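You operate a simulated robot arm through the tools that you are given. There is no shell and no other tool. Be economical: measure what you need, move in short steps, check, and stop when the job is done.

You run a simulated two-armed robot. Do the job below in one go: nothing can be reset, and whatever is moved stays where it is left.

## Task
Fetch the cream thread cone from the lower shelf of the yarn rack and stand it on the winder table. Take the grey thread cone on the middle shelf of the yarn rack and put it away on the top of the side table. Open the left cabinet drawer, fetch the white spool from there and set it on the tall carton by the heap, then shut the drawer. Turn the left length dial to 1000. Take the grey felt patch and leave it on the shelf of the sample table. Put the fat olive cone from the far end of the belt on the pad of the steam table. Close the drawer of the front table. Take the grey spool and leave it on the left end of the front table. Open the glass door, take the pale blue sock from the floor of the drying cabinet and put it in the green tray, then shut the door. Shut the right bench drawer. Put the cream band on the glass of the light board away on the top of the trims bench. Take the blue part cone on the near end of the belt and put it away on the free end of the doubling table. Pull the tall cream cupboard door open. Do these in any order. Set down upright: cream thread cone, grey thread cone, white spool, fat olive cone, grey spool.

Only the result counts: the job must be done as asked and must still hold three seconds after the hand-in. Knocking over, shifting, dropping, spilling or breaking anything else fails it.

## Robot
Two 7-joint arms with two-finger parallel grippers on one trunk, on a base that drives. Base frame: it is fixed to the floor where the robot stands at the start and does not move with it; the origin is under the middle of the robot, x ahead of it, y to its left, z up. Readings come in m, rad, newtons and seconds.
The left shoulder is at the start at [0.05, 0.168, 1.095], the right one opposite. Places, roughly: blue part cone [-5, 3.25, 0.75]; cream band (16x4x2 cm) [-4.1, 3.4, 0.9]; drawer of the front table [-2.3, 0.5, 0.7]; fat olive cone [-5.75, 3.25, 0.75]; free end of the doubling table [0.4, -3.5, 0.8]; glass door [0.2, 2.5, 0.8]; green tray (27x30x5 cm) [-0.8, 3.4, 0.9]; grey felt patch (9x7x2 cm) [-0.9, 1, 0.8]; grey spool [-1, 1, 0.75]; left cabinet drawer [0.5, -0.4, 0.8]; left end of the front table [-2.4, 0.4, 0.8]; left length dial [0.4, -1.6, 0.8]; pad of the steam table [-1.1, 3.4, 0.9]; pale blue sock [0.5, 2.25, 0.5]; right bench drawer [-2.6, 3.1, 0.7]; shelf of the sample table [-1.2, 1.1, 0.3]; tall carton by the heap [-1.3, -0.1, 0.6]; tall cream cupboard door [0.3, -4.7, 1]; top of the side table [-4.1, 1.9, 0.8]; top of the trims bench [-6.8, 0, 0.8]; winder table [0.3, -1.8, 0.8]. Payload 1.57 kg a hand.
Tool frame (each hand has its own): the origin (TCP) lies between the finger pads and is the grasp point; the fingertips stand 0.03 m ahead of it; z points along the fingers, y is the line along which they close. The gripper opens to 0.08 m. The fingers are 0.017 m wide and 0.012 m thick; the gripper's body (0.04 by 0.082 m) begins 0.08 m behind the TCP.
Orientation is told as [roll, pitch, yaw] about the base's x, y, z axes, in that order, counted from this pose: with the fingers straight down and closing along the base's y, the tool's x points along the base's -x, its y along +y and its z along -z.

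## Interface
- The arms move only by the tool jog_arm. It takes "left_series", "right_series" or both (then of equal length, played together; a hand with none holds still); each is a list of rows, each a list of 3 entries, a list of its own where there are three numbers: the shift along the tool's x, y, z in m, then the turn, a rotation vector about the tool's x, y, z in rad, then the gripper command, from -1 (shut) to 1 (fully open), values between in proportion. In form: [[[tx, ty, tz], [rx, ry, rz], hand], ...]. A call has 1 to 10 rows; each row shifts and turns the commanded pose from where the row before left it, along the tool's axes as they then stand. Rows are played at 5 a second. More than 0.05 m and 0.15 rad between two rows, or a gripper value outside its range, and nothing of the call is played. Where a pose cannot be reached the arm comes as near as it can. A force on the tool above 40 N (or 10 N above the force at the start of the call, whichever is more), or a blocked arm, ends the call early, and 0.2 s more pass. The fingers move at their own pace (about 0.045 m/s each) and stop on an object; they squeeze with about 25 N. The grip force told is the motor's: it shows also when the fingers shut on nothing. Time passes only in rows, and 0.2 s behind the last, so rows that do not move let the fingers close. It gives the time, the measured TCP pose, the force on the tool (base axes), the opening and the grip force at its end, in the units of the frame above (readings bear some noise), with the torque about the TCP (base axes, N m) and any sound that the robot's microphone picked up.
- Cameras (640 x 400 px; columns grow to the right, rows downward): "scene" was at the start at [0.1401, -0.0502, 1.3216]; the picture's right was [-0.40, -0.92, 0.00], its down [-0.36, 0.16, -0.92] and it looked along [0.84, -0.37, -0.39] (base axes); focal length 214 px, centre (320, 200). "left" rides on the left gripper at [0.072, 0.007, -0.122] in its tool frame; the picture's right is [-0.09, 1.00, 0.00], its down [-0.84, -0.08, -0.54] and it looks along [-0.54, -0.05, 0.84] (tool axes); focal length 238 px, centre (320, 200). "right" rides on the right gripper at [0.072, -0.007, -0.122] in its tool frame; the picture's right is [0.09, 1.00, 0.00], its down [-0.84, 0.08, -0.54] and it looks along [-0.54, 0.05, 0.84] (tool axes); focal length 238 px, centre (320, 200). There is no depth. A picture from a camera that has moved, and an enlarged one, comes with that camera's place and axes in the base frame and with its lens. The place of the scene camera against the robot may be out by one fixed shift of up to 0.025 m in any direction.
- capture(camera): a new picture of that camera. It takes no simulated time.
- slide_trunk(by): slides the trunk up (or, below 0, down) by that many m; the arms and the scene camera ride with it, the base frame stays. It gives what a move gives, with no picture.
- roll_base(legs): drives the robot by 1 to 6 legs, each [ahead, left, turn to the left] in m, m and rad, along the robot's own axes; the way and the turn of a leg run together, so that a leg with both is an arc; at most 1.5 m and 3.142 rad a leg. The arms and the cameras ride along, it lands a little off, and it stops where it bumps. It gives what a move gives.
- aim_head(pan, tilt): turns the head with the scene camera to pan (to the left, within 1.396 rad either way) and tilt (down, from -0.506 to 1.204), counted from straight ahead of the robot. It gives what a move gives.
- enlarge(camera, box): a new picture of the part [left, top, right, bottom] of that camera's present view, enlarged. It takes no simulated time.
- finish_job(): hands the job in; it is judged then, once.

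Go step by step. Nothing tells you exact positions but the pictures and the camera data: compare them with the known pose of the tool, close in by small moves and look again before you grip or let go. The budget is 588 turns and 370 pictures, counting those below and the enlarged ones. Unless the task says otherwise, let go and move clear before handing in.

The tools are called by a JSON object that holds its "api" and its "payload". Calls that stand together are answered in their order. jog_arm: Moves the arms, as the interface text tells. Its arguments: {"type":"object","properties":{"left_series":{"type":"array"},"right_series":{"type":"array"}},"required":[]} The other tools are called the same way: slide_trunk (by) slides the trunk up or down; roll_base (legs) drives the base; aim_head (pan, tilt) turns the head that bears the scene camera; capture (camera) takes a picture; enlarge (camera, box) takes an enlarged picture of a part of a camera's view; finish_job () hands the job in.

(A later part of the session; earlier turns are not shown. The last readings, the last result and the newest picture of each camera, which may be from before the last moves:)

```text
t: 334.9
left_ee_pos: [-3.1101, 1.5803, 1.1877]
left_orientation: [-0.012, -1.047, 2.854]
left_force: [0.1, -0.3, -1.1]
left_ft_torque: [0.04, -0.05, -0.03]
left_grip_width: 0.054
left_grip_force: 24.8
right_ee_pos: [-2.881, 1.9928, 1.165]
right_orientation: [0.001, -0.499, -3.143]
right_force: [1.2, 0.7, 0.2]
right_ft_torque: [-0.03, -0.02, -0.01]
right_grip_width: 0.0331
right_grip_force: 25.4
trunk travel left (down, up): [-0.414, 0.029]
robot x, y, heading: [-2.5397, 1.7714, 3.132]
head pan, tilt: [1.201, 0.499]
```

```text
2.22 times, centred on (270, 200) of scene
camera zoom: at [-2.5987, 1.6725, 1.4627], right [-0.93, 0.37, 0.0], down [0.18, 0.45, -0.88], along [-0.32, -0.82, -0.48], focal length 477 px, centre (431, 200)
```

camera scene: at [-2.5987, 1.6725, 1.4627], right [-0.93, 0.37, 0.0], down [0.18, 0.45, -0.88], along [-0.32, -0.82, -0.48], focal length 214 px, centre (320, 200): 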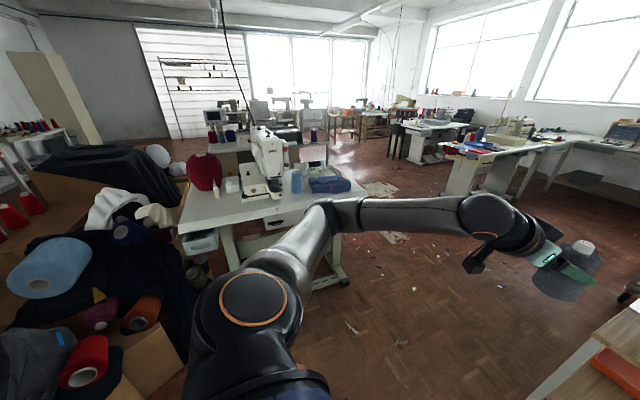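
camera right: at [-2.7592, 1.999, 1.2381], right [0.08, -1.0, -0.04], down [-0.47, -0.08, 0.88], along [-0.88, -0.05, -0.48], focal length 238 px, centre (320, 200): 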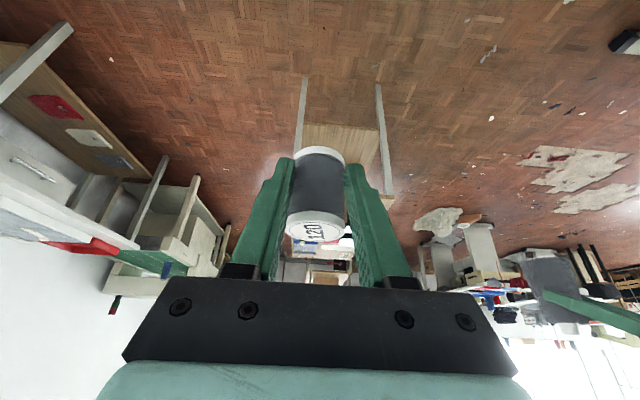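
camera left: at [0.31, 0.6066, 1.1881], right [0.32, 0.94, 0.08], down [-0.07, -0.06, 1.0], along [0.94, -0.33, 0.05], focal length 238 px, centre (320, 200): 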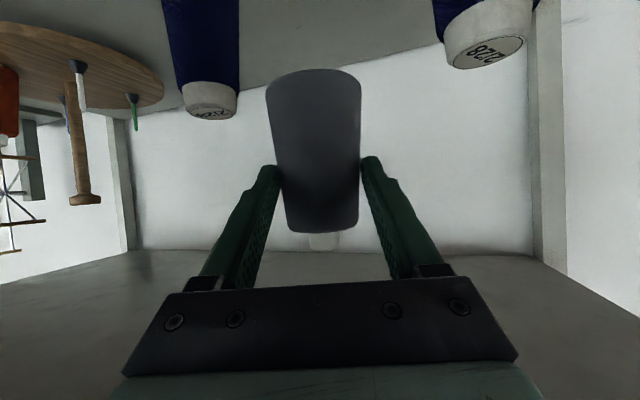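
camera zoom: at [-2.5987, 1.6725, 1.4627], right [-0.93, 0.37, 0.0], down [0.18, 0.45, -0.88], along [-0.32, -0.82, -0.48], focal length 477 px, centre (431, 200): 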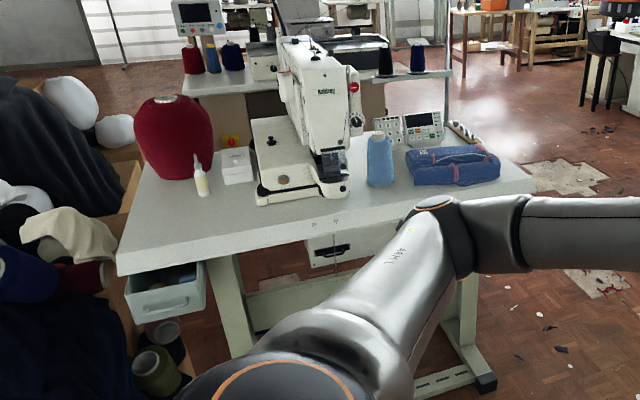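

{"api": "roll_base", "payload": {"legs": [[0, 0, 1.575], [0, 0.28, 0]]}}

{"api": "aim_head", "payload": {"pan": 0.0, "tilt": 0.6}}

{"api": "capture", "payload": {"camera": "scene"}}

{"api": "capture", "payload": {"camera": "right"}}

```text
t: 340.6
left_ee_pos: [-2.0704, 1.1966, 1.1872]
left_orientation: [-0.011, -1.047, -1.856]
left_force: [-0.1, -0.4, -1.7]
left_ft_torque: [0.06, -0.01, -0.03]
left_grip_width: 0.0542
left_grip_force: 24.9
right_ee_pos: [-2.4846, 1.4279, 1.1659]
right_orientation: [0.0, -0.498, -1.566]
right_force: [0.2, 0.9, -0.2]
right_ft_torque: [-0.01, 0.0, -0.01]
right_grip_width: 0.0004
right_grip_force: 20.8
trunk travel left (down, up): [-0.414, 0.029]
robot x, y, heading: [-2.2612, 1.7653, -1.58]
head pan, tilt: [1.201, 0.499]
```

```text
t: 342.0
left_ee_pos: [-2.0721, 1.1981, 1.1876]
left_orientation: [-0.01, -1.047, -1.856]
left_force: [-0.7, -0.3, -1.7]
left_ft_torque: [0.03, -0.01, 0.01]
left_grip_width: 0.0543
left_grip_force: 24.8
right_ee_pos: [-2.4847, 1.4282, 1.1664]
right_orientation: [0.002, -0.5, -1.571]
right_force: [-1.0, 0.8, 0.4]
right_ft_torque: [-0.01, -0.02, 0.03]
right_grip_width: 0.0
right_grip_force: 21.3
trunk travel left (down, up): [-0.414, 0.029]
robot x, y, heading: [-2.2611, 1.7672, -1.575]
head pan, tilt: [0.0, 0.6]
```

```text
210 pictures are left
camera scene: at [-2.2475, 1.6266, 1.4536], right [-1.0, 0.0, 0.0], down [0.0, 0.56, -0.83], along [0.0, -0.83, -0.56], focal length 214 px, centre (320, 200)
```

scene: 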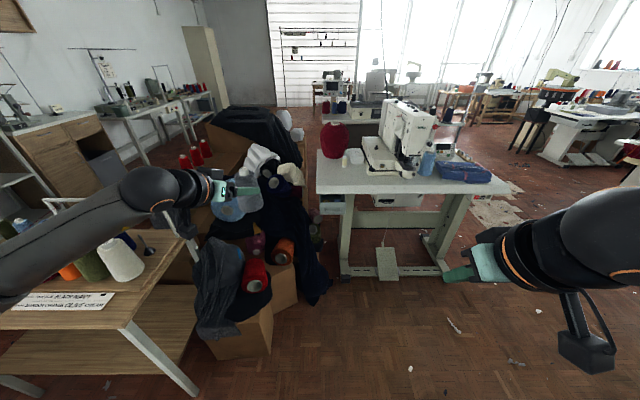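

```text
209 pictures are left
camera right: at [-2.4922, 1.5487, 1.2381], right [1.0, 0.08, -0.04], down [0.08, -0.47, 0.88], along [0.05, -0.88, -0.48], focal length 238 px, centre (320, 200)
```

right: 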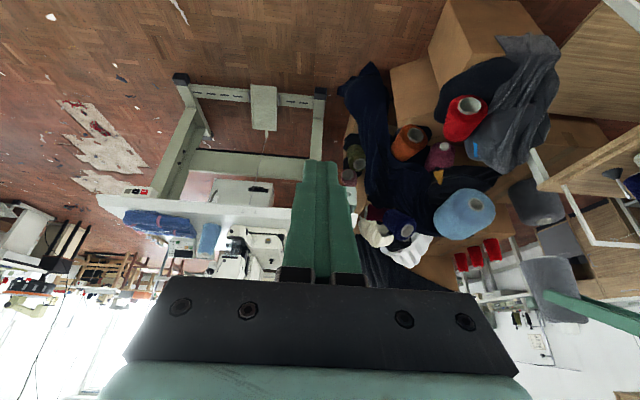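

{"api": "aim_head", "payload": {"pan": -0.7, "tilt": 1.0}}

{"api": "capture", "payload": {"camera": "scene"}}

{"api": "aim_head", "payload": {"pan": 0.2, "tilt": 1.1}}

{"api": "capture", "payload": {"camera": "scene"}}

{"api": "aim_head", "payload": {"pan": -1.39, "tilt": 0.8}}

{"api": "capture", "payload": {"camera": "scene"}}

```text
t: 343.1
left_ee_pos: [-2.0724, 1.1977, 1.1879]
left_orientation: [-0.011, -1.047, -1.858]
left_force: [-0.7, -0.1, -1.5]
left_ft_torque: [0.03, -0.04, -0.01]
left_grip_width: 0.054
left_grip_force: 24.8
right_ee_pos: [-2.4843, 1.4274, 1.1669]
right_orientation: [0.002, -0.499, -1.568]
right_force: [-0.4, -0.3, -0.4]
right_ft_torque: [0.01, -0.01, 0.01]
right_grip_width: 0.0
right_grip_force: 21.1
trunk travel left (down, up): [-0.414, 0.029]
robot x, y, heading: [-2.2602, 1.7695, -1.572]
head pan, tilt: [-0.7, 1.0]
```

```text
208 pictures are left
camera scene: at [-2.2922, 1.6619, 1.4216], right [-0.76, 0.65, 0.0], down [0.54, 0.64, -0.54], along [-0.35, -0.41, -0.84], focal length 214 px, centre (320, 200)
```

scene: 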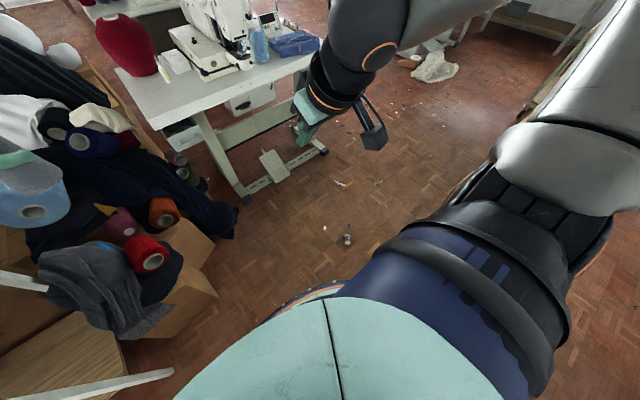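

```text
t: 344.3
left_ee_pos: [-2.0718, 1.1978, 1.1872]
left_orientation: [-0.01, -1.047, -1.857]
left_force: [0.1, -0.5, -1.6]
left_ft_torque: [0.04, 0.0, -0.04]
left_grip_width: 0.054
left_grip_force: 25.0
right_ee_pos: [-2.4845, 1.4281, 1.1652]
right_orientation: [0.002, -0.499, -1.568]
right_force: [0.8, 0.5, -0.7]
right_ft_torque: [-0.01, -0.01, 0.01]
right_grip_width: 0.0
right_grip_force: 21.0
trunk travel left (down, up): [-0.414, 0.029]
robot x, y, heading: [-2.2644, 1.7692, -1.576]
head pan, tilt: [0.201, 1.1]
```

```text
207 pictures are left
camera scene: at [-2.2349, 1.653, 1.4149], right [-0.98, -0.19, 0.0], down [-0.17, 0.87, -0.45], along [0.09, -0.45, -0.89], focal length 214 px, centre (320, 200)
```

scene: 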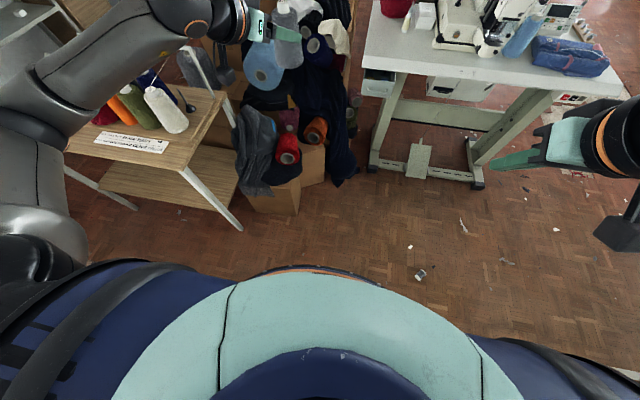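

```text
t: 346.0
left_ee_pos: [-2.0721, 1.1966, 1.1878]
left_orientation: [-0.011, -1.048, -1.856]
left_force: [-0.2, -0.6, -1.7]
left_ft_torque: [0.06, 0.02, -0.01]
left_grip_width: 0.0536
left_grip_force: 24.6
right_ee_pos: [-2.4857, 1.4269, 1.1657]
right_orientation: [0.002, -0.5, -1.569]
right_force: [0.2, 0.0, 0.3]
right_ft_torque: [0.02, -0.04, -0.02]
right_grip_width: 0.0001
right_grip_force: 21.4
trunk travel left (down, up): [-0.414, 0.029]
robot x, y, heading: [-2.2665, 1.7703, -1.572]
head pan, tilt: [-1.389, 0.799]
```

```text
206 pictures are left
camera scene: at [-2.3265, 1.7008, 1.4367], right [-0.18, 0.98, 0.0], down [0.71, 0.13, -0.7], along [-0.69, -0.12, -0.72], focal length 214 px, centre (320, 200)
```

scene: 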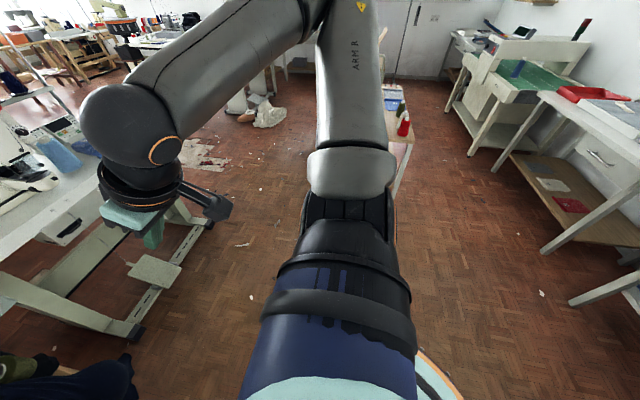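

{"api": "roll_base", "payload": {"legs": [[0, 0, -0.785], [0, 0, -0.785], [0, -0.1, 0]]}}

{"api": "capture", "payload": {"camera": "left"}}

{"api": "aim_head", "payload": {"pan": 0.0, "tilt": 0.5}}

{"api": "capture", "payload": {"camera": "scene"}}

```text
t: 351.2
left_ee_pos: [-2.8323, 1.6751, 1.1879]
left_orientation: [-0.01, -1.048, 2.857]
left_force: [-0.8, 0.6, -1.1]
left_ft_torque: [-0.01, -0.05, 0.04]
left_grip_width: 0.0539
left_grip_force: 24.9
right_ee_pos: [-2.6036, 2.0897, 1.1653]
right_orientation: [0.003, -0.498, -3.138]
right_force: [0.2, 0.7, 0.0]
right_ft_torque: [-0.01, 0.01, 0.02]
right_grip_width: 0.0001
right_grip_force: 21.6
trunk travel left (down, up): [-0.414, 0.029]
robot x, y, heading: [-2.2625, 1.8692, 3.138]
head pan, tilt: [-1.389, 0.799]
```

```text
205 pictures are left
camera left: at [-2.6997, 1.6281, 1.1878], right [-0.33, -0.94, 0.08], down [0.07, 0.06, 1.0], along [-0.94, 0.33, 0.05], focal length 238 px, centre (320, 200)
```

left: 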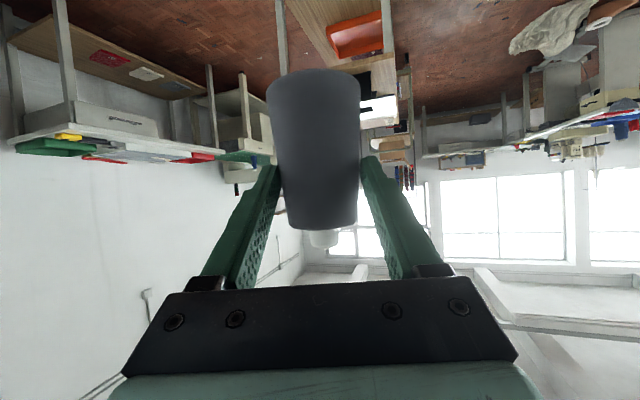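

```text
t: 352.8
left_ee_pos: [-2.8335, 1.6748, 1.1862]
left_orientation: [-0.01, -1.047, 2.859]
left_force: [0.2, 0.4, -2.8]
left_ft_torque: [-0.02, -0.04, -0.02]
left_grip_width: 0.0539
left_grip_force: 24.5
right_ee_pos: [-2.6037, 2.0878, 1.1669]
right_orientation: [0.0, -0.499, -3.136]
right_force: [-0.5, -0.3, -0.2]
right_ft_torque: [-0.02, 0.01, 0.0]
right_grip_width: 0.0003
right_grip_force: 21.1
trunk travel left (down, up): [-0.414, 0.029]
robot x, y, heading: [-2.2636, 1.8634, 3.136]
head pan, tilt: [0.0, 0.499]
```

```text
204 pictures are left
camera scene: at [-2.378, 1.8546, 1.4626], right [0.0, 1.0, 0.0], down [0.48, 0.0, -0.88], along [-0.88, 0.0, -0.48], focal length 214 px, centre (320, 200)
```

scene: 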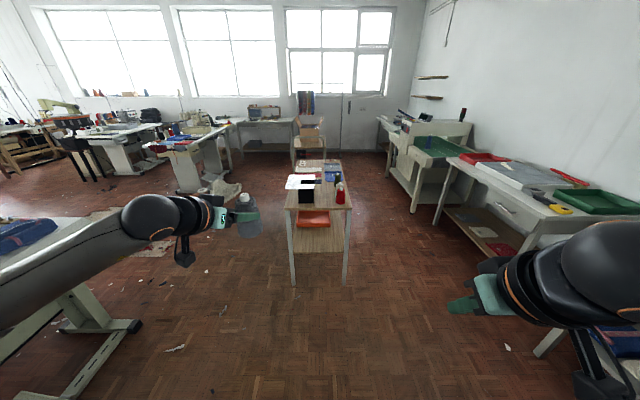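

{"api": "enlarge", "payload": {"camera": "scene", "box": [270, 150, 370, 220]}}

```text
5.71 times, centred on (320, 185) of scene
camera zoom: at [-2.378, 1.8546, 1.4626], right [0.0, 1.0, 0.0], down [0.48, 0.0, -0.88], along [-0.88, 0.0, -0.48], focal length 1226 px, centre (320, 286)
```

zoom: 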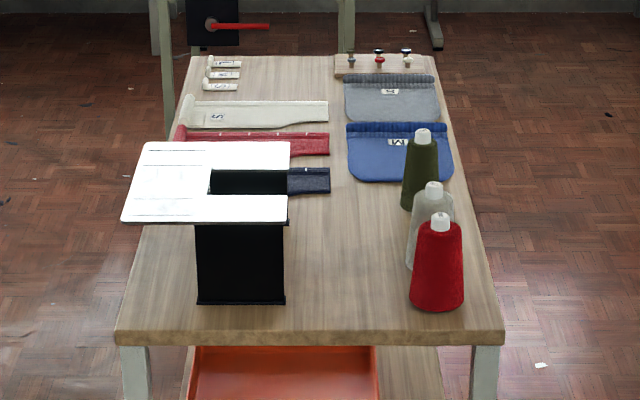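

{"api": "roll_base", "payload": {"legs": [[0, -0.213, 0], [0.62, 0, 0]]}}

{"api": "slide_trunk", "payload": {"by": -0.26}}

{"api": "capture", "payload": {"camera": "left"}}

{"api": "capture", "payload": {"camera": "scene"}}

```text
t: 357.5
left_ee_pos: [-3.4463, 1.888, 1.1885]
left_orientation: [-0.012, -1.048, 2.859]
left_force: [-0.6, 0.1, -0.9]
left_ft_torque: [-0.02, -0.04, 0.0]
left_grip_width: 0.0536
left_grip_force: 24.6
right_ee_pos: [-3.2163, 2.3028, 1.1663]
right_orientation: [0.0, -0.498, -3.136]
right_force: [-1.1, 0.0, 0.3]
right_ft_torque: [0.02, -0.03, 0.02]
right_grip_width: 0.0
right_grip_force: 21.3
trunk travel left (down, up): [-0.414, 0.029]
robot x, y, heading: [-2.8753, 2.0786, 3.14]
head pan, tilt: [0.0, 0.499]
```

```text
t: 360.1
left_ee_pos: [-3.4465, 1.8884, 0.9283]
left_orientation: [-0.01, -1.047, 2.857]
left_force: [0.7, 0.1, -0.8]
left_ft_torque: [-0.03, -0.04, 0.02]
left_grip_width: 0.0539
left_grip_force: 24.4
right_ee_pos: [-3.2162, 2.3019, 0.9056]
right_orientation: [0.0, -0.499, -3.135]
right_force: [0.6, -0.2, -0.4]
right_ft_torque: [-0.01, 0.02, -0.02]
right_grip_width: 0.0
right_grip_force: 21.3
trunk travel left (down, up): [-0.154, 0.289]
robot x, y, heading: [-2.8756, 2.0808, 3.137]
head pan, tilt: [0.0, 0.499]
```

```text
202 pictures are left
camera left: at [-3.3138, 1.841, 0.9277], right [-0.33, -0.94, 0.07], down [0.07, 0.05, 1.0], along [-0.94, 0.34, 0.05], focal length 238 px, centre (320, 200)
```

left: 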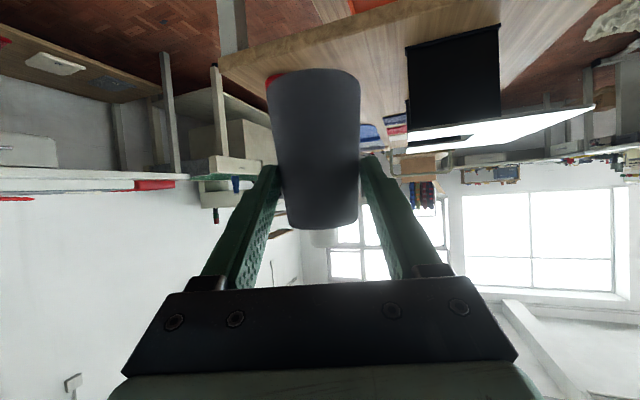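

```text
201 pictures are left
camera scene: at [-2.9919, 2.0679, 1.2027], right [0.0, 1.0, 0.0], down [0.48, 0.0, -0.88], along [-0.88, 0.0, -0.48], focal length 214 px, centre (320, 200)
```

scene: 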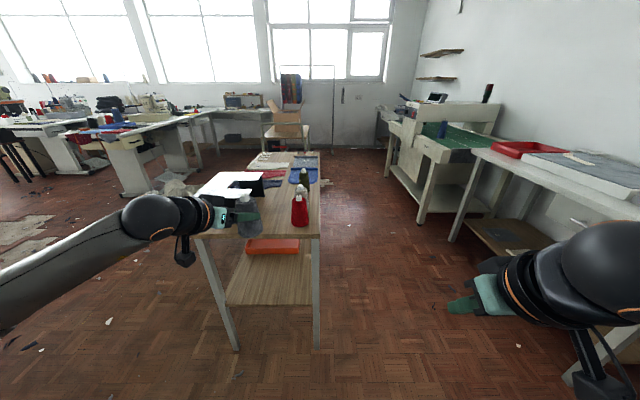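

{"api": "roll_base", "payload": {"legs": [[0.174, -0.008, 0]]}}

{"api": "slide_trunk", "payload": {"by": -0.09}}

{"api": "capture", "payload": {"camera": "left"}}

{"api": "enlarge", "payload": {"camera": "scene", "box": [120, 130, 340, 280]}}

```text
t: 361.6
left_ee_pos: [-3.6182, 1.8967, 0.9285]
left_orientation: [-0.013, -1.047, 2.859]
left_force: [-0.1, -0.3, -1.2]
left_ft_torque: [-0.02, -0.02, 0.02]
left_grip_width: 0.0539
left_grip_force: 25.1
right_ee_pos: [-3.3905, 2.31, 0.9065]
right_orientation: [0.0, -0.499, -3.136]
right_force: [-0.3, -0.2, -0.1]
right_ft_torque: [0.02, 0.02, -0.02]
right_grip_width: 0.0
right_grip_force: 21.5
trunk travel left (down, up): [-0.154, 0.289]
robot x, y, heading: [-3.0497, 2.0863, 3.139]
head pan, tilt: [0.0, 0.499]
```

```text
t: 362.9
left_ee_pos: [-3.6197, 1.8958, 0.8384]
left_orientation: [-0.009, -1.047, 2.859]
left_force: [-0.3, -0.2, -1.7]
left_ft_torque: [-0.02, -0.07, 0.06]
left_grip_width: 0.0538
left_grip_force: 24.8
right_ee_pos: [-3.3903, 2.3096, 0.8165]
right_orientation: [0.0, -0.499, -3.135]
right_force: [0.6, -0.7, 0.3]
right_ft_torque: [-0.01, -0.02, -0.02]
right_grip_width: 0.0
right_grip_force: 22.2
trunk travel left (down, up): [-0.064, 0.379]
robot x, y, heading: [-3.0503, 2.0889, 3.135]
head pan, tilt: [0.0, 0.499]
```

```text
200 pictures are left
camera left: at [-3.4864, 1.8488, 0.8377], right [-0.33, -0.94, 0.07], down [0.07, 0.05, 1.0], along [-0.94, 0.33, 0.05], focal length 238 px, centre (320, 200)
```

left: 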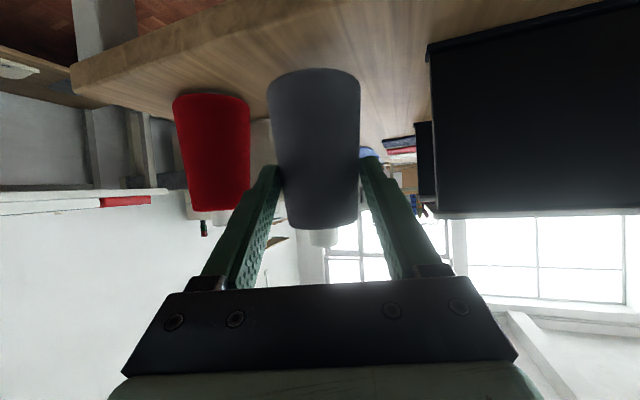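

```text
2.67 times, centred on (230, 205) of scene
camera zoom: at [-3.1648, 2.0761, 1.1127], right [0.0, 1.0, 0.0], down [0.48, 0.0, -0.88], along [-0.88, 0.0, -0.48], focal length 572 px, centre (560, 187)
```

zoom: 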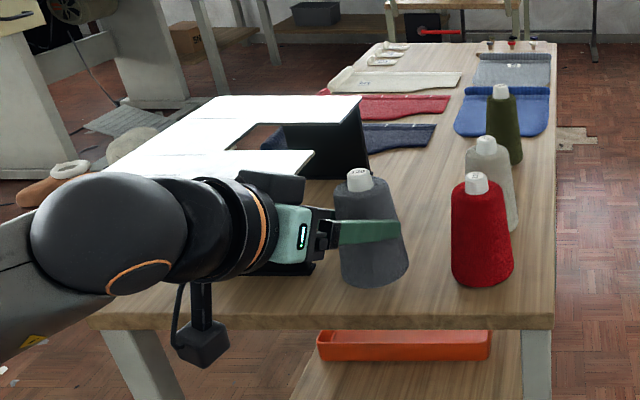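

{"api": "slide_trunk", "payload": {"by": -0.02}}

{"api": "jog_arm", "payload": {"left_series": [[[0.0043, 0, 0.0025], [0, 0, 0], -1], [[0.0043, 0, 0.0025], [0, 0, 0], -1], [[0, 0, 0], [0, 0, 0], -1]]}}

{"api": "capture", "payload": {"camera": "left"}}

```text
t: 363.5
left_ee_pos: [-3.6184, 1.8958, 0.8229]
left_orientation: [-0.006, -1.061, 2.856]
left_force: [1.3, -1.1, 18.4]
left_ft_torque: [-0.1, 0.04, 0.0]
left_grip_width: 0.0541
left_grip_force: 24.9
right_ee_pos: [-3.3887, 2.3101, 0.7978]
right_orientation: [0.002, -0.503, -3.135]
right_force: [0.0, -0.3, -0.3]
right_ft_torque: [-0.01, 0.01, -0.01]
right_grip_width: 0.0
right_grip_force: 21.0
trunk travel left (down, up): [-0.044, 0.399]
robot x, y, heading: [-3.0532, 2.0877, 3.141]
head pan, tilt: [0.0, 0.499]
```

```text
t: 364.3
left_ee_pos: [-3.6203, 1.8956, 0.8217]
left_orientation: [-0.005, -1.079, 2.855]
left_force: [3.0, -4.1, 36.7]
left_ft_torque: [0.11, 0.69, 0.06]
left_grip_width: 0.054
left_grip_force: 24.8
right_ee_pos: [-3.3878, 2.3103, 0.7971]
right_orientation: [0.002, -0.505, -3.136]
right_force: [-0.7, -0.4, 0.0]
right_ft_torque: [-0.03, 0.0, 0.02]
right_grip_width: 0.0
right_grip_force: 21.2
trunk travel left (down, up): [-0.044, 0.399]
robot x, y, heading: [-3.0483, 2.089, 3.138]
head pan, tilt: [0.0, 0.499]
```

```text
198 pictures are left
camera left: at [-3.4862, 1.8491, 0.8177], right [-0.33, -0.94, 0.08], down [0.1, 0.05, 0.99], along [-0.94, 0.33, 0.08], focal length 238 px, centre (320, 200)
```

left: 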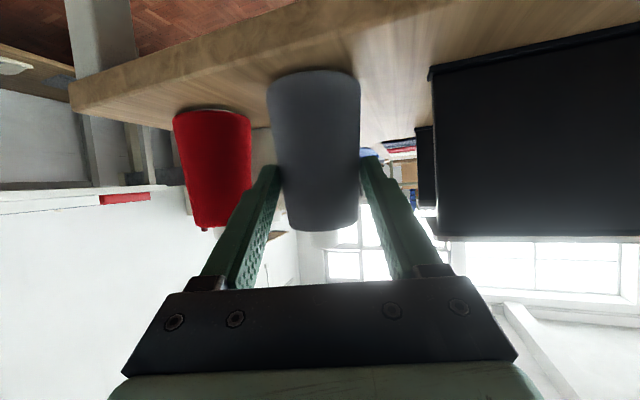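

{"api": "jog_arm", "payload": {"left_series": [[[-0.0085, 0, -0.005], [0, 0, 0], -1], [[0, 0, 0], [0, 0, 0], 0.45], [[0, 0, 0], [0, 0, 0], 0.7], [[0, 0, 0], [0, 0, 0], 0.7]]}}

{"api": "capture", "payload": {"camera": "left"}}

```text
t: 365.3
left_ee_pos: [-3.6193, 1.8966, 0.8177]
left_orientation: [-0.01, -1.044, 2.859]
left_force: [-0.2, -0.6, 0.4]
left_ft_torque: [-0.01, -0.01, -0.02]
left_grip_width: 0.0679
left_grip_force: 0.0
right_ee_pos: [-3.3899, 2.31, 0.7963]
right_orientation: [0.0, -0.499, -3.134]
right_force: [0.7, 0.4, 0.4]
right_ft_torque: [-0.01, 0.05, -0.02]
right_grip_width: 0.0
right_grip_force: 21.3
trunk travel left (down, up): [-0.044, 0.399]
robot x, y, heading: [-3.0456, 2.0894, 3.145]
head pan, tilt: [0.0, 0.499]
```

```text
197 pictures are left
camera left: at [-3.4862, 1.8489, 0.8174], right [-0.33, -0.94, 0.07], down [0.07, 0.06, 1.0], along [-0.94, 0.33, 0.05], focal length 238 px, centre (320, 200)
```

left: 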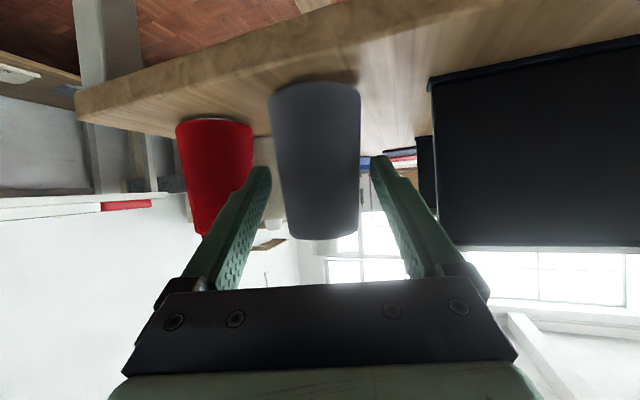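

{"api": "jog_arm", "payload": {"left_series": [[[0, 0, -0.03], [0, 0, 0], 0.7], [[0, 0, -0.04], [0, 0, 0], 0.7], [[0, 0, -0.04], [0, 0, 0], 0.7], [[0, 0, 0], [0, 0, 0], 0.7]]}}

{"api": "roll_base", "payload": {"legs": [[-0.3, 0, 0]]}}

{"api": "slide_trunk", "payload": {"by": 0.25}}

{"api": "capture", "payload": {"camera": "scene"}}

```text
t: 366.3
left_ee_pos: [-3.5278, 1.8698, 0.8719]
left_orientation: [-0.009, -1.046, 2.858]
left_force: [0.7, 0.0, -0.6]
left_ft_torque: [0.02, 0.01, 0.02]
left_grip_width: 0.0678
left_grip_force: 0.1
right_ee_pos: [-3.3896, 2.3095, 0.7967]
right_orientation: [0.0, -0.502, -3.134]
right_force: [-0.4, -0.5, 0.2]
right_ft_torque: [-0.03, -0.02, 0.06]
right_grip_width: 0.0
right_grip_force: 20.9
trunk travel left (down, up): [-0.044, 0.399]
robot x, y, heading: [-3.0472, 2.0871, 3.143]
head pan, tilt: [0.0, 0.499]
```

```text
t: 368.4
left_ee_pos: [-3.2256, 1.8675, 0.8723]
left_orientation: [-0.011, -1.048, 2.86]
left_force: [0.9, -0.6, -0.4]
left_ft_torque: [0.01, 0.0, 0.02]
left_grip_width: 0.0682
left_grip_force: 0.0
right_ee_pos: [-3.0905, 2.3096, 0.7961]
right_orientation: [0.0, -0.498, -3.132]
right_force: [0.0, 0.6, -0.7]
right_ft_torque: [0.0, 0.01, 0.02]
right_grip_width: 0.0001
right_grip_force: 21.6
trunk travel left (down, up): [-0.044, 0.399]
robot x, y, heading: [-2.7486, 2.0885, -3.135]
head pan, tilt: [0.0, 0.499]
```

```text
t: 371.0
left_ee_pos: [-3.2274, 1.8667, 1.121]
left_orientation: [-0.011, -1.048, 2.861]
left_force: [-0.2, 0.3, -0.4]
left_ft_torque: [-0.03, -0.02, -0.03]
left_grip_width: 0.0679
left_grip_force: 0.0
right_ee_pos: [-3.0888, 2.308, 1.0461]
right_orientation: [-0.001, -0.499, -3.134]
right_force: [0.1, -0.6, -0.1]
right_ft_torque: [0.02, -0.04, 0.02]
right_grip_width: 0.0002
right_grip_force: 21.5
trunk travel left (down, up): [-0.294, 0.149]
robot x, y, heading: [-2.7484, 2.086, -3.136]
head pan, tilt: [0.0, 0.499]
```

```text
196 pictures are left
camera scene: at [-2.864, 2.0757, 1.3426], right [0.0, 1.0, 0.0], down [0.48, 0.0, -0.88], along [-0.88, 0.0, -0.48], focal length 214 px, centre (320, 200)
```

scene: 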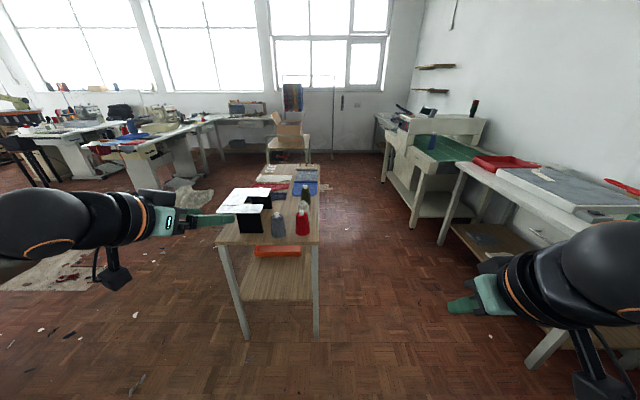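

{"api": "roll_base", "payload": {"legs": [[0, 0, 1.567], [0, -0.225, 0], [0.15, 0, 0]]}}

{"api": "aim_head", "payload": {"pan": 0.2, "tilt": 1.0}}

{"api": "capture", "payload": {"camera": "scene"}}

```text
t: 377.5
left_ee_pos: [-2.7422, 1.4609, 1.1223]
left_orientation: [-0.012, -1.047, -1.841]
left_force: [0.0, -1.2, 0.3]
left_ft_torque: [-0.02, -0.01, 0.0]
left_grip_width: 0.0681
left_grip_force: 0.1
right_ee_pos: [-3.1848, 1.5932, 1.0462]
right_orientation: [-0.001, -0.498, -1.551]
right_force: [-0.4, -0.7, -0.2]
right_ft_torque: [0.03, 0.01, 0.0]
right_grip_width: 0.0
right_grip_force: 21.0
trunk travel left (down, up): [-0.294, 0.149]
robot x, y, heading: [-2.9709, 1.9381, -1.557]
head pan, tilt: [0.0, 0.499]
```

```text
t: 378.4
left_ee_pos: [-2.7421, 1.461, 1.1227]
left_orientation: [-0.009, -1.048, -1.841]
left_force: [-0.6, -0.6, 0.3]
left_ft_torque: [0.03, -0.01, 0.01]
left_grip_width: 0.068
left_grip_force: 0.0
right_ee_pos: [-3.1851, 1.5934, 1.0463]
right_orientation: [0.003, -0.5, -1.552]
right_force: [0.0, -1.0, 0.2]
right_ft_torque: [-0.03, 0.0, -0.01]
right_grip_width: 0.0
right_grip_force: 21.5
trunk travel left (down, up): [-0.294, 0.149]
robot x, y, heading: [-2.968, 1.9359, -1.556]
head pan, tilt: [0.201, 1.0]
```

```text
195 pictures are left
camera scene: at [-2.9385, 1.8161, 1.3016], right [-0.98, -0.21, 0.0], down [-0.18, 0.82, -0.54], along [0.11, -0.53, -0.84], focal length 214 px, centre (320, 200)
```

scene: 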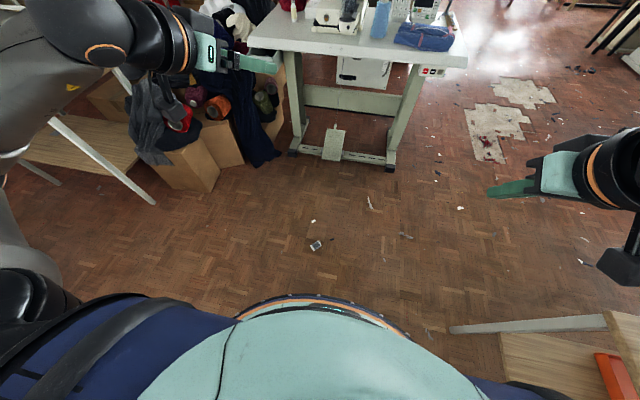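

{"api": "enlarge", "payload": {"camera": "scene", "box": [285, 225, 345, 265]}}

```text
10.00 times, centred on (315, 245) of scene
camera zoom: at [-2.9385, 1.8161, 1.3016], right [-0.98, -0.21, 0.0], down [-0.18, 0.82, -0.54], along [0.11, -0.53, -0.84], focal length 2145 px, centre (370, -250)
```

zoom: 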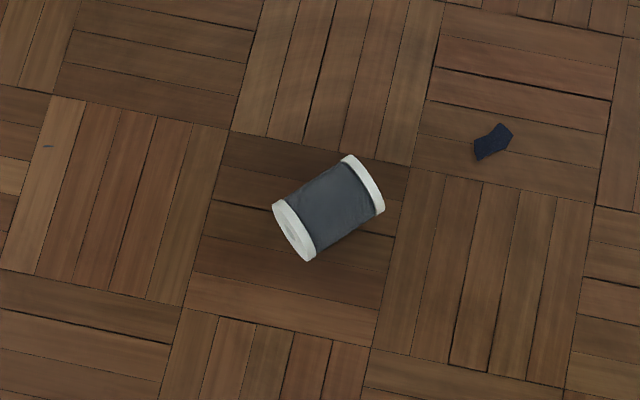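

{"api": "roll_base", "payload": {"legs": [[0, 0, -0.684], [-0.036, 0.319, 0]]}}

{"api": "jog_arm", "payload": {"left_series": [[[0, 0, 0], [-0.0805, 0, -0.0457], 0.7], [[0, 0, 0], [-0.0805, 0, -0.0457], 0.7], [[0, 0, 0], [-0.0805, 0, -0.0457], 0.7], [[0, 0, 0], [0, 0.14, 0], 0.7], [[0, 0, 0], [0, 0.14, 0], 0.7], [[0, 0, 0], [0, 0.14, 0], 0.7], [[0, 0, 0], [0, 0.14, 0], 0.7], [[0, 0, 0], [0, 0.14, 0], 0.7], [[0, 0, 0], [0, 0.14, 0], 0.7], [[0, 0, 0], [0, 0.14, 0], 0.7]]}}

{"api": "slide_trunk", "payload": {"by": -0.29}}

{"api": "capture", "payload": {"camera": "left"}}

```text
t: 382.4
left_ee_pos: [-2.8235, 1.2558, 1.1219]
left_orientation: [-0.009, -1.047, -2.523]
left_force: [-0.3, -0.3, -0.2]
left_ft_torque: [0.01, 0.01, -0.05]
left_grip_width: 0.0679
left_grip_force: 0.1
right_ee_pos: [-3.083, 1.6377, 1.0472]
right_orientation: [0.0, -0.5, -2.234]
right_force: [0.4, -0.7, 1.0]
right_ft_torque: [0.02, 0.0, 0.03]
right_grip_width: 0.0
right_grip_force: 21.5
trunk travel left (down, up): [-0.294, 0.149]
robot x, y, heading: [-2.7007, 1.7697, -2.245]
head pan, tilt: [0.201, 1.0]
```

```text
t: 384.6
left_ee_pos: [-2.8227, 1.2561, 1.1218]
left_orientation: [-0.003, -0.064, -2.256]
left_force: [-0.5, 0.4, 0.0]
left_ft_torque: [-0.03, 0.04, -0.03]
left_grip_width: 0.0678
left_grip_force: 0.0
right_ee_pos: [-3.0827, 1.6375, 1.0467]
right_orientation: [0.001, -0.499, -2.236]
right_force: [0.6, -0.1, 0.7]
right_ft_torque: [0.0, 0.01, -0.02]
right_grip_width: 0.0
right_grip_force: 21.1
trunk travel left (down, up): [-0.294, 0.149]
robot x, y, heading: [-2.696, 1.7657, -2.242]
head pan, tilt: [0.201, 1.0]
```

```text
t: 387.5
left_ee_pos: [-2.8235, 1.2559, 0.8325]
left_orientation: [-0.003, -0.066, -2.255]
left_force: [0.6, 0.1, -0.7]
left_ft_torque: [0.0, 0.0, 0.0]
left_grip_width: 0.068
left_grip_force: 0.1
right_ee_pos: [-3.0824, 1.638, 0.7571]
right_orientation: [0.003, -0.5, -2.234]
right_force: [0.1, -0.5, -0.3]
right_ft_torque: [0.04, 0.03, 0.01]
right_grip_width: 0.0001
right_grip_force: 22.1
trunk travel left (down, up): [-0.004, 0.439]
robot x, y, heading: [-2.6982, 1.7682, -2.244]
head pan, tilt: [0.201, 1.0]
```

```text
193 pictures are left
camera left: at [-2.7681, 1.3134, 0.95], right [0.71, -0.7, 0.0], down [-0.56, -0.57, 0.6], along [-0.42, -0.43, -0.8], focal length 238 px, centre (320, 200)
```

left: 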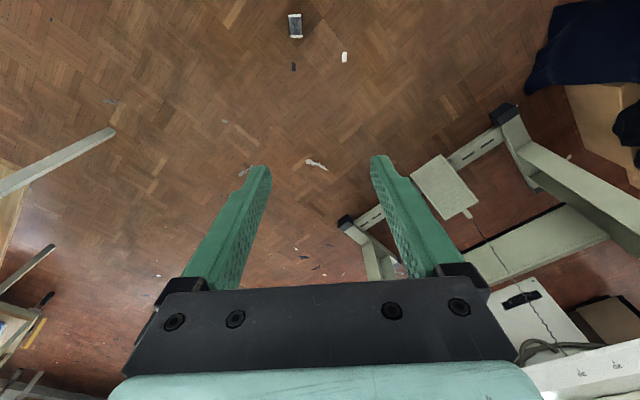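

{"api": "jog_arm", "payload": {"left_series": [[[0.026, -0.022, 0.03], [0, 0.06, 0], 0.7], [[0.026, -0.022, 0.03], [0, 0, 0], 0.7], [[0.026, -0.022, 0.03], [0, 0, 0], 0.7], [[0, 0, 0.05], [0, 0, 0], 0.7], [[0, 0, 0.05], [0, 0, 0], 0.7], [[0, 0, 0.05], [0, 0, 0], 0.7], [[0, 0, 0.05], [0, 0, 0], 0.7], [[0, 0, 0.05], [0, 0, 0], 0.7], [[0, 0, 0.05], [0, 0, 0], 0.7], [[0, 0, 0], [0, 0, 0], 0.7]]}}

{"api": "capture", "payload": {"camera": "left"}}

```text
t: 389.7
left_ee_pos: [-2.8293, 1.3557, 0.4386]
left_orientation: [-0.005, -0.007, -2.256]
left_force: [-0.7, 0.3, -0.5]
left_ft_torque: [0.01, 0.0, -0.01]
left_grip_width: 0.068
left_grip_force: 0.1
right_ee_pos: [-3.0835, 1.6378, 0.7569]
right_orientation: [0.002, -0.5, -2.235]
right_force: [0.2, 0.4, -0.9]
right_ft_torque: [0.01, 0.03, 0.02]
right_grip_width: 0.0
right_grip_force: 21.5
trunk travel left (down, up): [-0.004, 0.439]
robot x, y, heading: [-2.7008, 1.7716, -2.24]
head pan, tilt: [0.201, 1.0]
```

```text
192 pictures are left
camera left: at [-2.7782, 1.407, 0.5613], right [0.71, -0.7, 0.0], down [-0.59, -0.6, 0.55], along [-0.39, -0.39, -0.84], focal length 238 px, centre (320, 200)
```

left: 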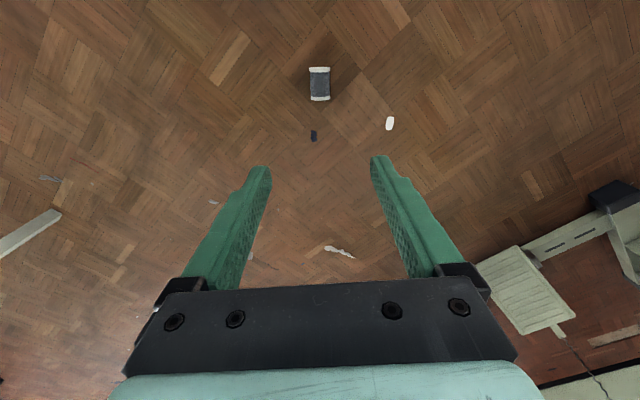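

{"api": "jog_arm", "payload": {"left_series": [[[0, 0, 0.045], [0, 0, 0], 0.7], [[0, 0, 0.045], [0, 0, 0], 0.7], [[0, 0, 0.045], [0, 0, 0], 0.7], [[0, 0, 0.045], [0, 0, 0], 0.7], [[0, 0, 0.045], [0, 0, 0], 0.7], [[0, 0, 0.045], [0, 0, 0], 0.7], [[0, 0, 0], [0, 0, 0], 0.7]]}}

{"api": "capture", "payload": {"camera": "left"}}

```text
t: 391.3
left_ee_pos: [-2.8264, 1.3536, 0.1708]
left_orientation: [-0.002, -0.005, -2.255]
left_force: [-0.4, -0.1, -0.3]
left_ft_torque: [-0.04, -0.01, 0.0]
left_grip_width: 0.0682
left_grip_force: 0.0
right_ee_pos: [-3.083, 1.6378, 0.7554]
right_orientation: [0.002, -0.498, -2.234]
right_force: [0.8, 0.2, 0.7]
right_ft_torque: [-0.05, 0.02, 0.01]
right_grip_width: 0.0
right_grip_force: 21.2
trunk travel left (down, up): [-0.004, 0.439]
robot x, y, heading: [-2.6975, 1.7667, -2.24]
head pan, tilt: [0.201, 1.0]
```

```text
191 pictures are left
camera left: at [-2.7769, 1.4054, 0.293], right [0.71, -0.7, 0.0], down [-0.58, -0.6, 0.55], along [-0.38, -0.39, -0.84], focal length 238 px, centre (320, 200)
```

left: 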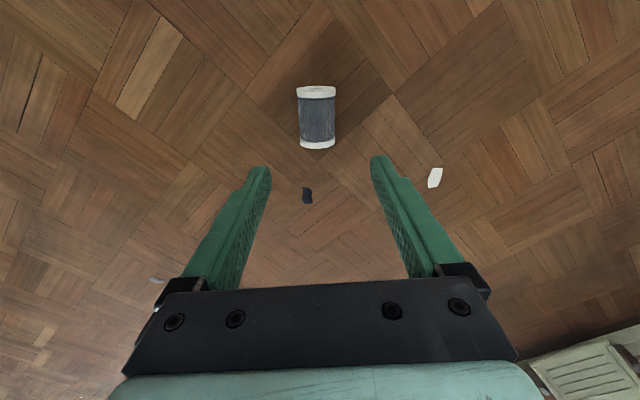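

{"api": "jog_arm", "payload": {"left_series": [[[0, 0, 0], [0, 0.1, 0], 0.7], [[0, 0, 0], [0, 0.1, 0], 0.7], [[0, 0, 0], [0, 0.1, 0], 0.7], [[-0.0101, 0, 0.0327], [0, 0, 0], 0.7], [[-0.0101, 0, 0.0327], [0, 0, 0], 0.7], [[0, 0, 0], [0, 0, 0], 0.7]]}}

{"api": "capture", "payload": {"camera": "left"}}

```text
t: 392.7
left_ee_pos: [-2.8159, 1.3698, 0.182]
left_orientation: [-0.002, 0.144, -2.255]
left_force: [0.2, 0.0, -0.6]
left_ft_torque: [0.01, 0.02, -0.03]
left_grip_width: 0.0679
left_grip_force: 0.0
left hand out of reach, approached as far as the arm can: row 1, 2, 3, 4, 5
right_ee_pos: [-3.0834, 1.6375, 0.7555]
right_orientation: [0.002, -0.498, -2.233]
right_force: [0.0, 0.7, -0.1]
right_ft_torque: [-0.01, 0.01, 0.01]
right_grip_width: 0.0002
right_grip_force: 21.2
trunk travel left (down, up): [-0.004, 0.439]
robot x, y, heading: [-2.6939, 1.7704, -2.239]
head pan, tilt: [0.201, 1.0]
```

```text
190 pictures are left
camera left: at [-2.7767, 1.4065, 0.3138], right [0.71, -0.7, -0.02], down [-0.63, -0.65, 0.42], along [-0.3, -0.29, -0.91], focal length 238 px, centre (320, 200)
```

left: 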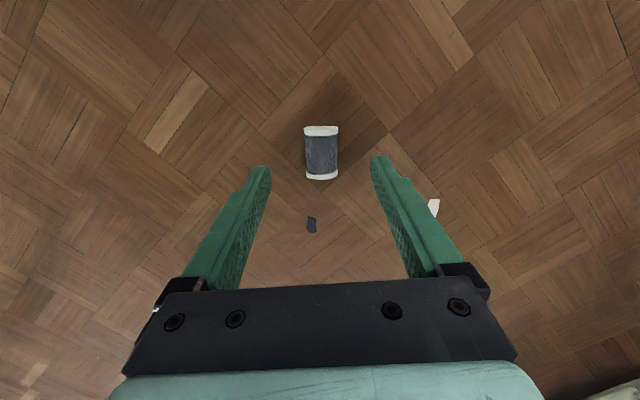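

{"api": "jog_arm", "payload": {"left_series": [[[0, 0, -0.045], [0, -0.05, 0.1], 0.7], [[0, 0, -0.045], [0, -0.05, 0.14], 0.7], [[0, 0, -0.045], [0, -0.04, 0.14], 0.7], [[0, 0, -0.045], [0, 0, 0.15], 0.7], [[0, 0, -0.045], [0, 0, 0.15], 0.7], [[0, 0, 0], [0, 0, 0.15], 0.7], [[0, 0, 0], [0, 0, 0.15], 0.7], [[0, 0, 0], [0, 0, 0.15], 0.7], [[0, 0, 0], [0, 0, 0.15], 0.7], [[0, 0, 0], [0, 0, 0.15], 0.7]]}}

{"api": "roll_base", "payload": {"legs": [[0, -0.2, 0], [0.3, 0, 0]]}}

{"api": "aim_head", "payload": {"pan": 1.0, "tilt": 1.2}}

{"api": "capture", "payload": {"camera": "scene"}}

{"api": "capture", "payload": {"camera": "left"}}

```text
t: 394.9
left_ee_pos: [-2.8005, 1.3826, 0.418]
left_orientation: [-0.006, -0.02, 2.704]
left_force: [-0.6, -0.8, -0.1]
left_ft_torque: [0.05, 0.02, -0.03]
left_grip_width: 0.0677
left_grip_force: 0.1
left hand out of reach, approached as far as the arm can: row 8, 9, 10
right_ee_pos: [-3.083, 1.6376, 0.7566]
right_orientation: [0.002, -0.499, -2.234]
right_force: [-0.1, 0.4, -0.3]
right_ft_torque: [-0.03, 0.0, -0.03]
right_grip_width: 0.0
right_grip_force: 21.2
trunk travel left (down, up): [-0.004, 0.439]
robot x, y, heading: [-2.6956, 1.7666, -2.24]
head pan, tilt: [0.201, 1.0]
```

```text
t: 398.2
left_ee_pos: [-3.1475, 1.2754, 0.4174]
left_orientation: [-0.003, -0.021, 2.703]
left_force: [0.8, 0.0, 0.2]
left_ft_torque: [0.02, 0.05, 0.01]
left_grip_width: 0.0679
left_grip_force: 0.0
right_ee_pos: [-3.428, 1.5308, 0.7556]
right_orientation: [0.001, -0.5, -2.237]
right_force: [0.9, 0.2, -0.5]
right_ft_torque: [-0.02, -0.02, -0.05]
right_grip_width: 0.0001
right_grip_force: 21.4
trunk travel left (down, up): [-0.004, 0.439]
robot x, y, heading: [-3.0412, 1.6581, -2.245]
head pan, tilt: [0.201, 1.0]
```

```text
t: 399.3
left_ee_pos: [-3.1474, 1.2747, 0.4179]
left_orientation: [-0.002, -0.022, 2.703]
left_force: [-0.8, 0.4, -0.6]
left_ft_torque: [-0.02, -0.01, 0.01]
left_grip_width: 0.0679
left_grip_force: 0.0
right_ee_pos: [-3.4277, 1.5305, 0.7563]
right_orientation: [-0.001, -0.498, -2.237]
right_force: [-0.1, 1.0, -0.3]
right_ft_torque: [0.0, 0.04, 0.02]
right_grip_width: 0.0001
right_grip_force: 21.3
trunk travel left (down, up): [-0.004, 0.439]
robot x, y, heading: [-3.0421, 1.6597, -2.242]
head pan, tilt: [1.0, 1.201]
```

```text
189 pictures are left
camera scene: at [-3.0344, 1.5627, 0.999], right [-0.95, -0.32, 0.0], down [-0.3, 0.88, -0.36], along [0.12, -0.34, -0.93], focal length 214 px, centre (320, 200)
```

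scene: 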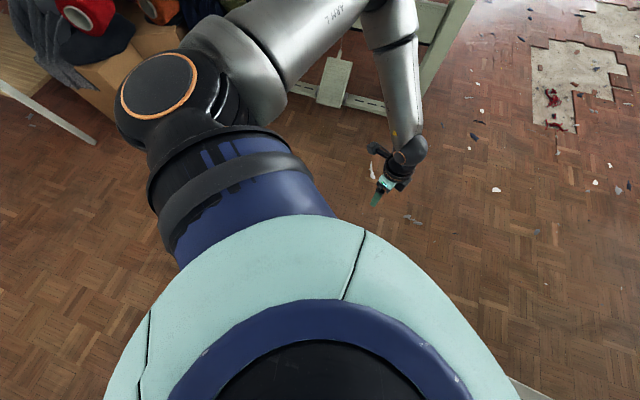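

```text
188 pictures are left
camera left: at [-3.0831, 1.2371, 0.5391], right [-0.51, -0.86, 0.0], down [-0.71, 0.42, 0.56], along [-0.48, 0.29, -0.83], focal length 238 px, centre (320, 200)
```

left: 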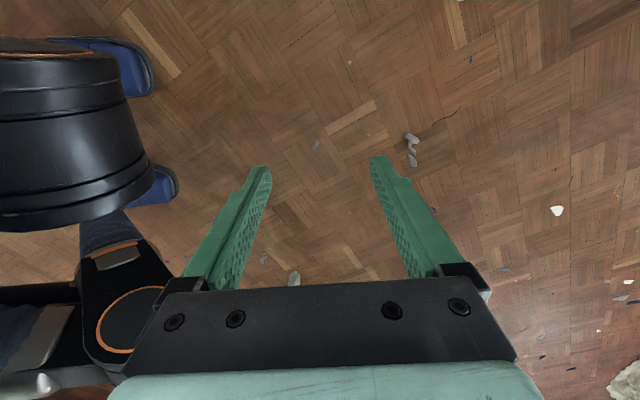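

The floor spool is beyond arm reach from here; I leave it for later and first do the other jobs, starting with the front-table drawer.

{"api": "jog_arm", "payload": {"left_series": [[[0, 0, -0.04], [0, 0, -0.149], -1], [[0, 0, -0.04], [0, 0, -0.149], -1], [[0, 0, -0.04], [0, 0, -0.149], -1], [[0, 0, -0.04], [0, 0, -0.149], -1], [[0, 0, 0], [0, 0, -0.149], -1], [[0, 0, 0], [0, 0, -0.149], -1], [[0, 0, 0], [0, 0, -0.149], -1], [[0, 0, 0], [0, 0, -0.149], -1], [[0, 0, 0], [0, 0, -0.149], -1], [[0, 0, 0], [0, 0, 0], -1]]}}

{"api": "slide_trunk", "payload": {"by": 0.25}}

{"api": "aim_head", "payload": {"pan": 0.9, "tilt": 0.6}}

{"api": "capture", "payload": {"camera": "scene"}}

```text
t: 401.5
left_ee_pos: [-3.1429, 1.2732, 0.5777]
left_orientation: [-0.02, -0.002, -2.234]
left_force: [0.3, 0.6, -0.8]
left_ft_torque: [0.01, -0.02, 0.0]
left_grip_width: 0.0002
left_grip_force: 21.0
right_ee_pos: [-3.4277, 1.5308, 0.7571]
right_orientation: [0.002, -0.5, -2.236]
right_force: [-0.6, -0.8, 0.2]
right_ft_torque: [-0.01, -0.02, 0.03]
right_grip_width: 0.0002
right_grip_force: 21.3
trunk travel left (down, up): [-0.004, 0.439]
robot x, y, heading: [-3.0461, 1.6599, -2.245]
head pan, tilt: [1.0, 1.201]
```

```text
t: 404.1
left_ee_pos: [-3.1445, 1.2741, 0.8285]
left_orientation: [-0.023, -0.002, -2.239]
left_force: [-0.2, 0.4, -0.4]
left_ft_torque: [-0.02, -0.02, -0.04]
left_grip_width: 0.0
left_grip_force: 21.3
right_ee_pos: [-3.4281, 1.5309, 1.0055]
right_orientation: [0.002, -0.499, -2.238]
right_force: [0.2, -0.1, 0.8]
right_ft_torque: [0.01, 0.03, 0.0]
right_grip_width: 0.0
right_grip_force: 21.9
trunk travel left (down, up): [-0.254, 0.189]
robot x, y, heading: [-3.0421, 1.6591, -2.242]
head pan, tilt: [1.0, 1.201]
```

```text
t: 405.1
left_ee_pos: [-3.1436, 1.2736, 0.8288]
left_orientation: [-0.024, -0.001, -2.239]
left_force: [-0.8, -0.3, 0.3]
left_ft_torque: [-0.01, 0.01, 0.01]
left_grip_width: 0.0002
left_grip_force: 21.3
right_ee_pos: [-3.4282, 1.5315, 1.0065]
right_orientation: [0.001, -0.499, -2.237]
right_force: [0.0, 0.4, 0.1]
right_ft_torque: [-0.01, 0.03, 0.01]
right_grip_width: 0.0
right_grip_force: 21.8
trunk travel left (down, up): [-0.254, 0.189]
robot x, y, heading: [-3.0454, 1.6579, -2.246]
head pan, tilt: [0.901, 0.6]
```

```text
187 pictures are left
camera scene: at [-3.0324, 1.5296, 1.2935], right [-0.97, -0.22, 0.0], down [-0.13, 0.55, -0.82], along [0.19, -0.8, -0.57], focal length 214 px, centre (320, 200)
```

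scene: 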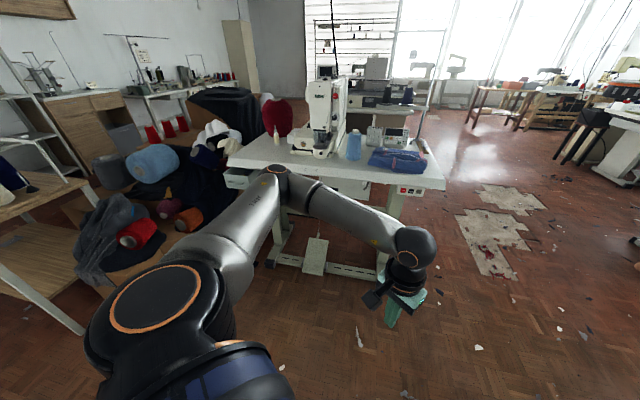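

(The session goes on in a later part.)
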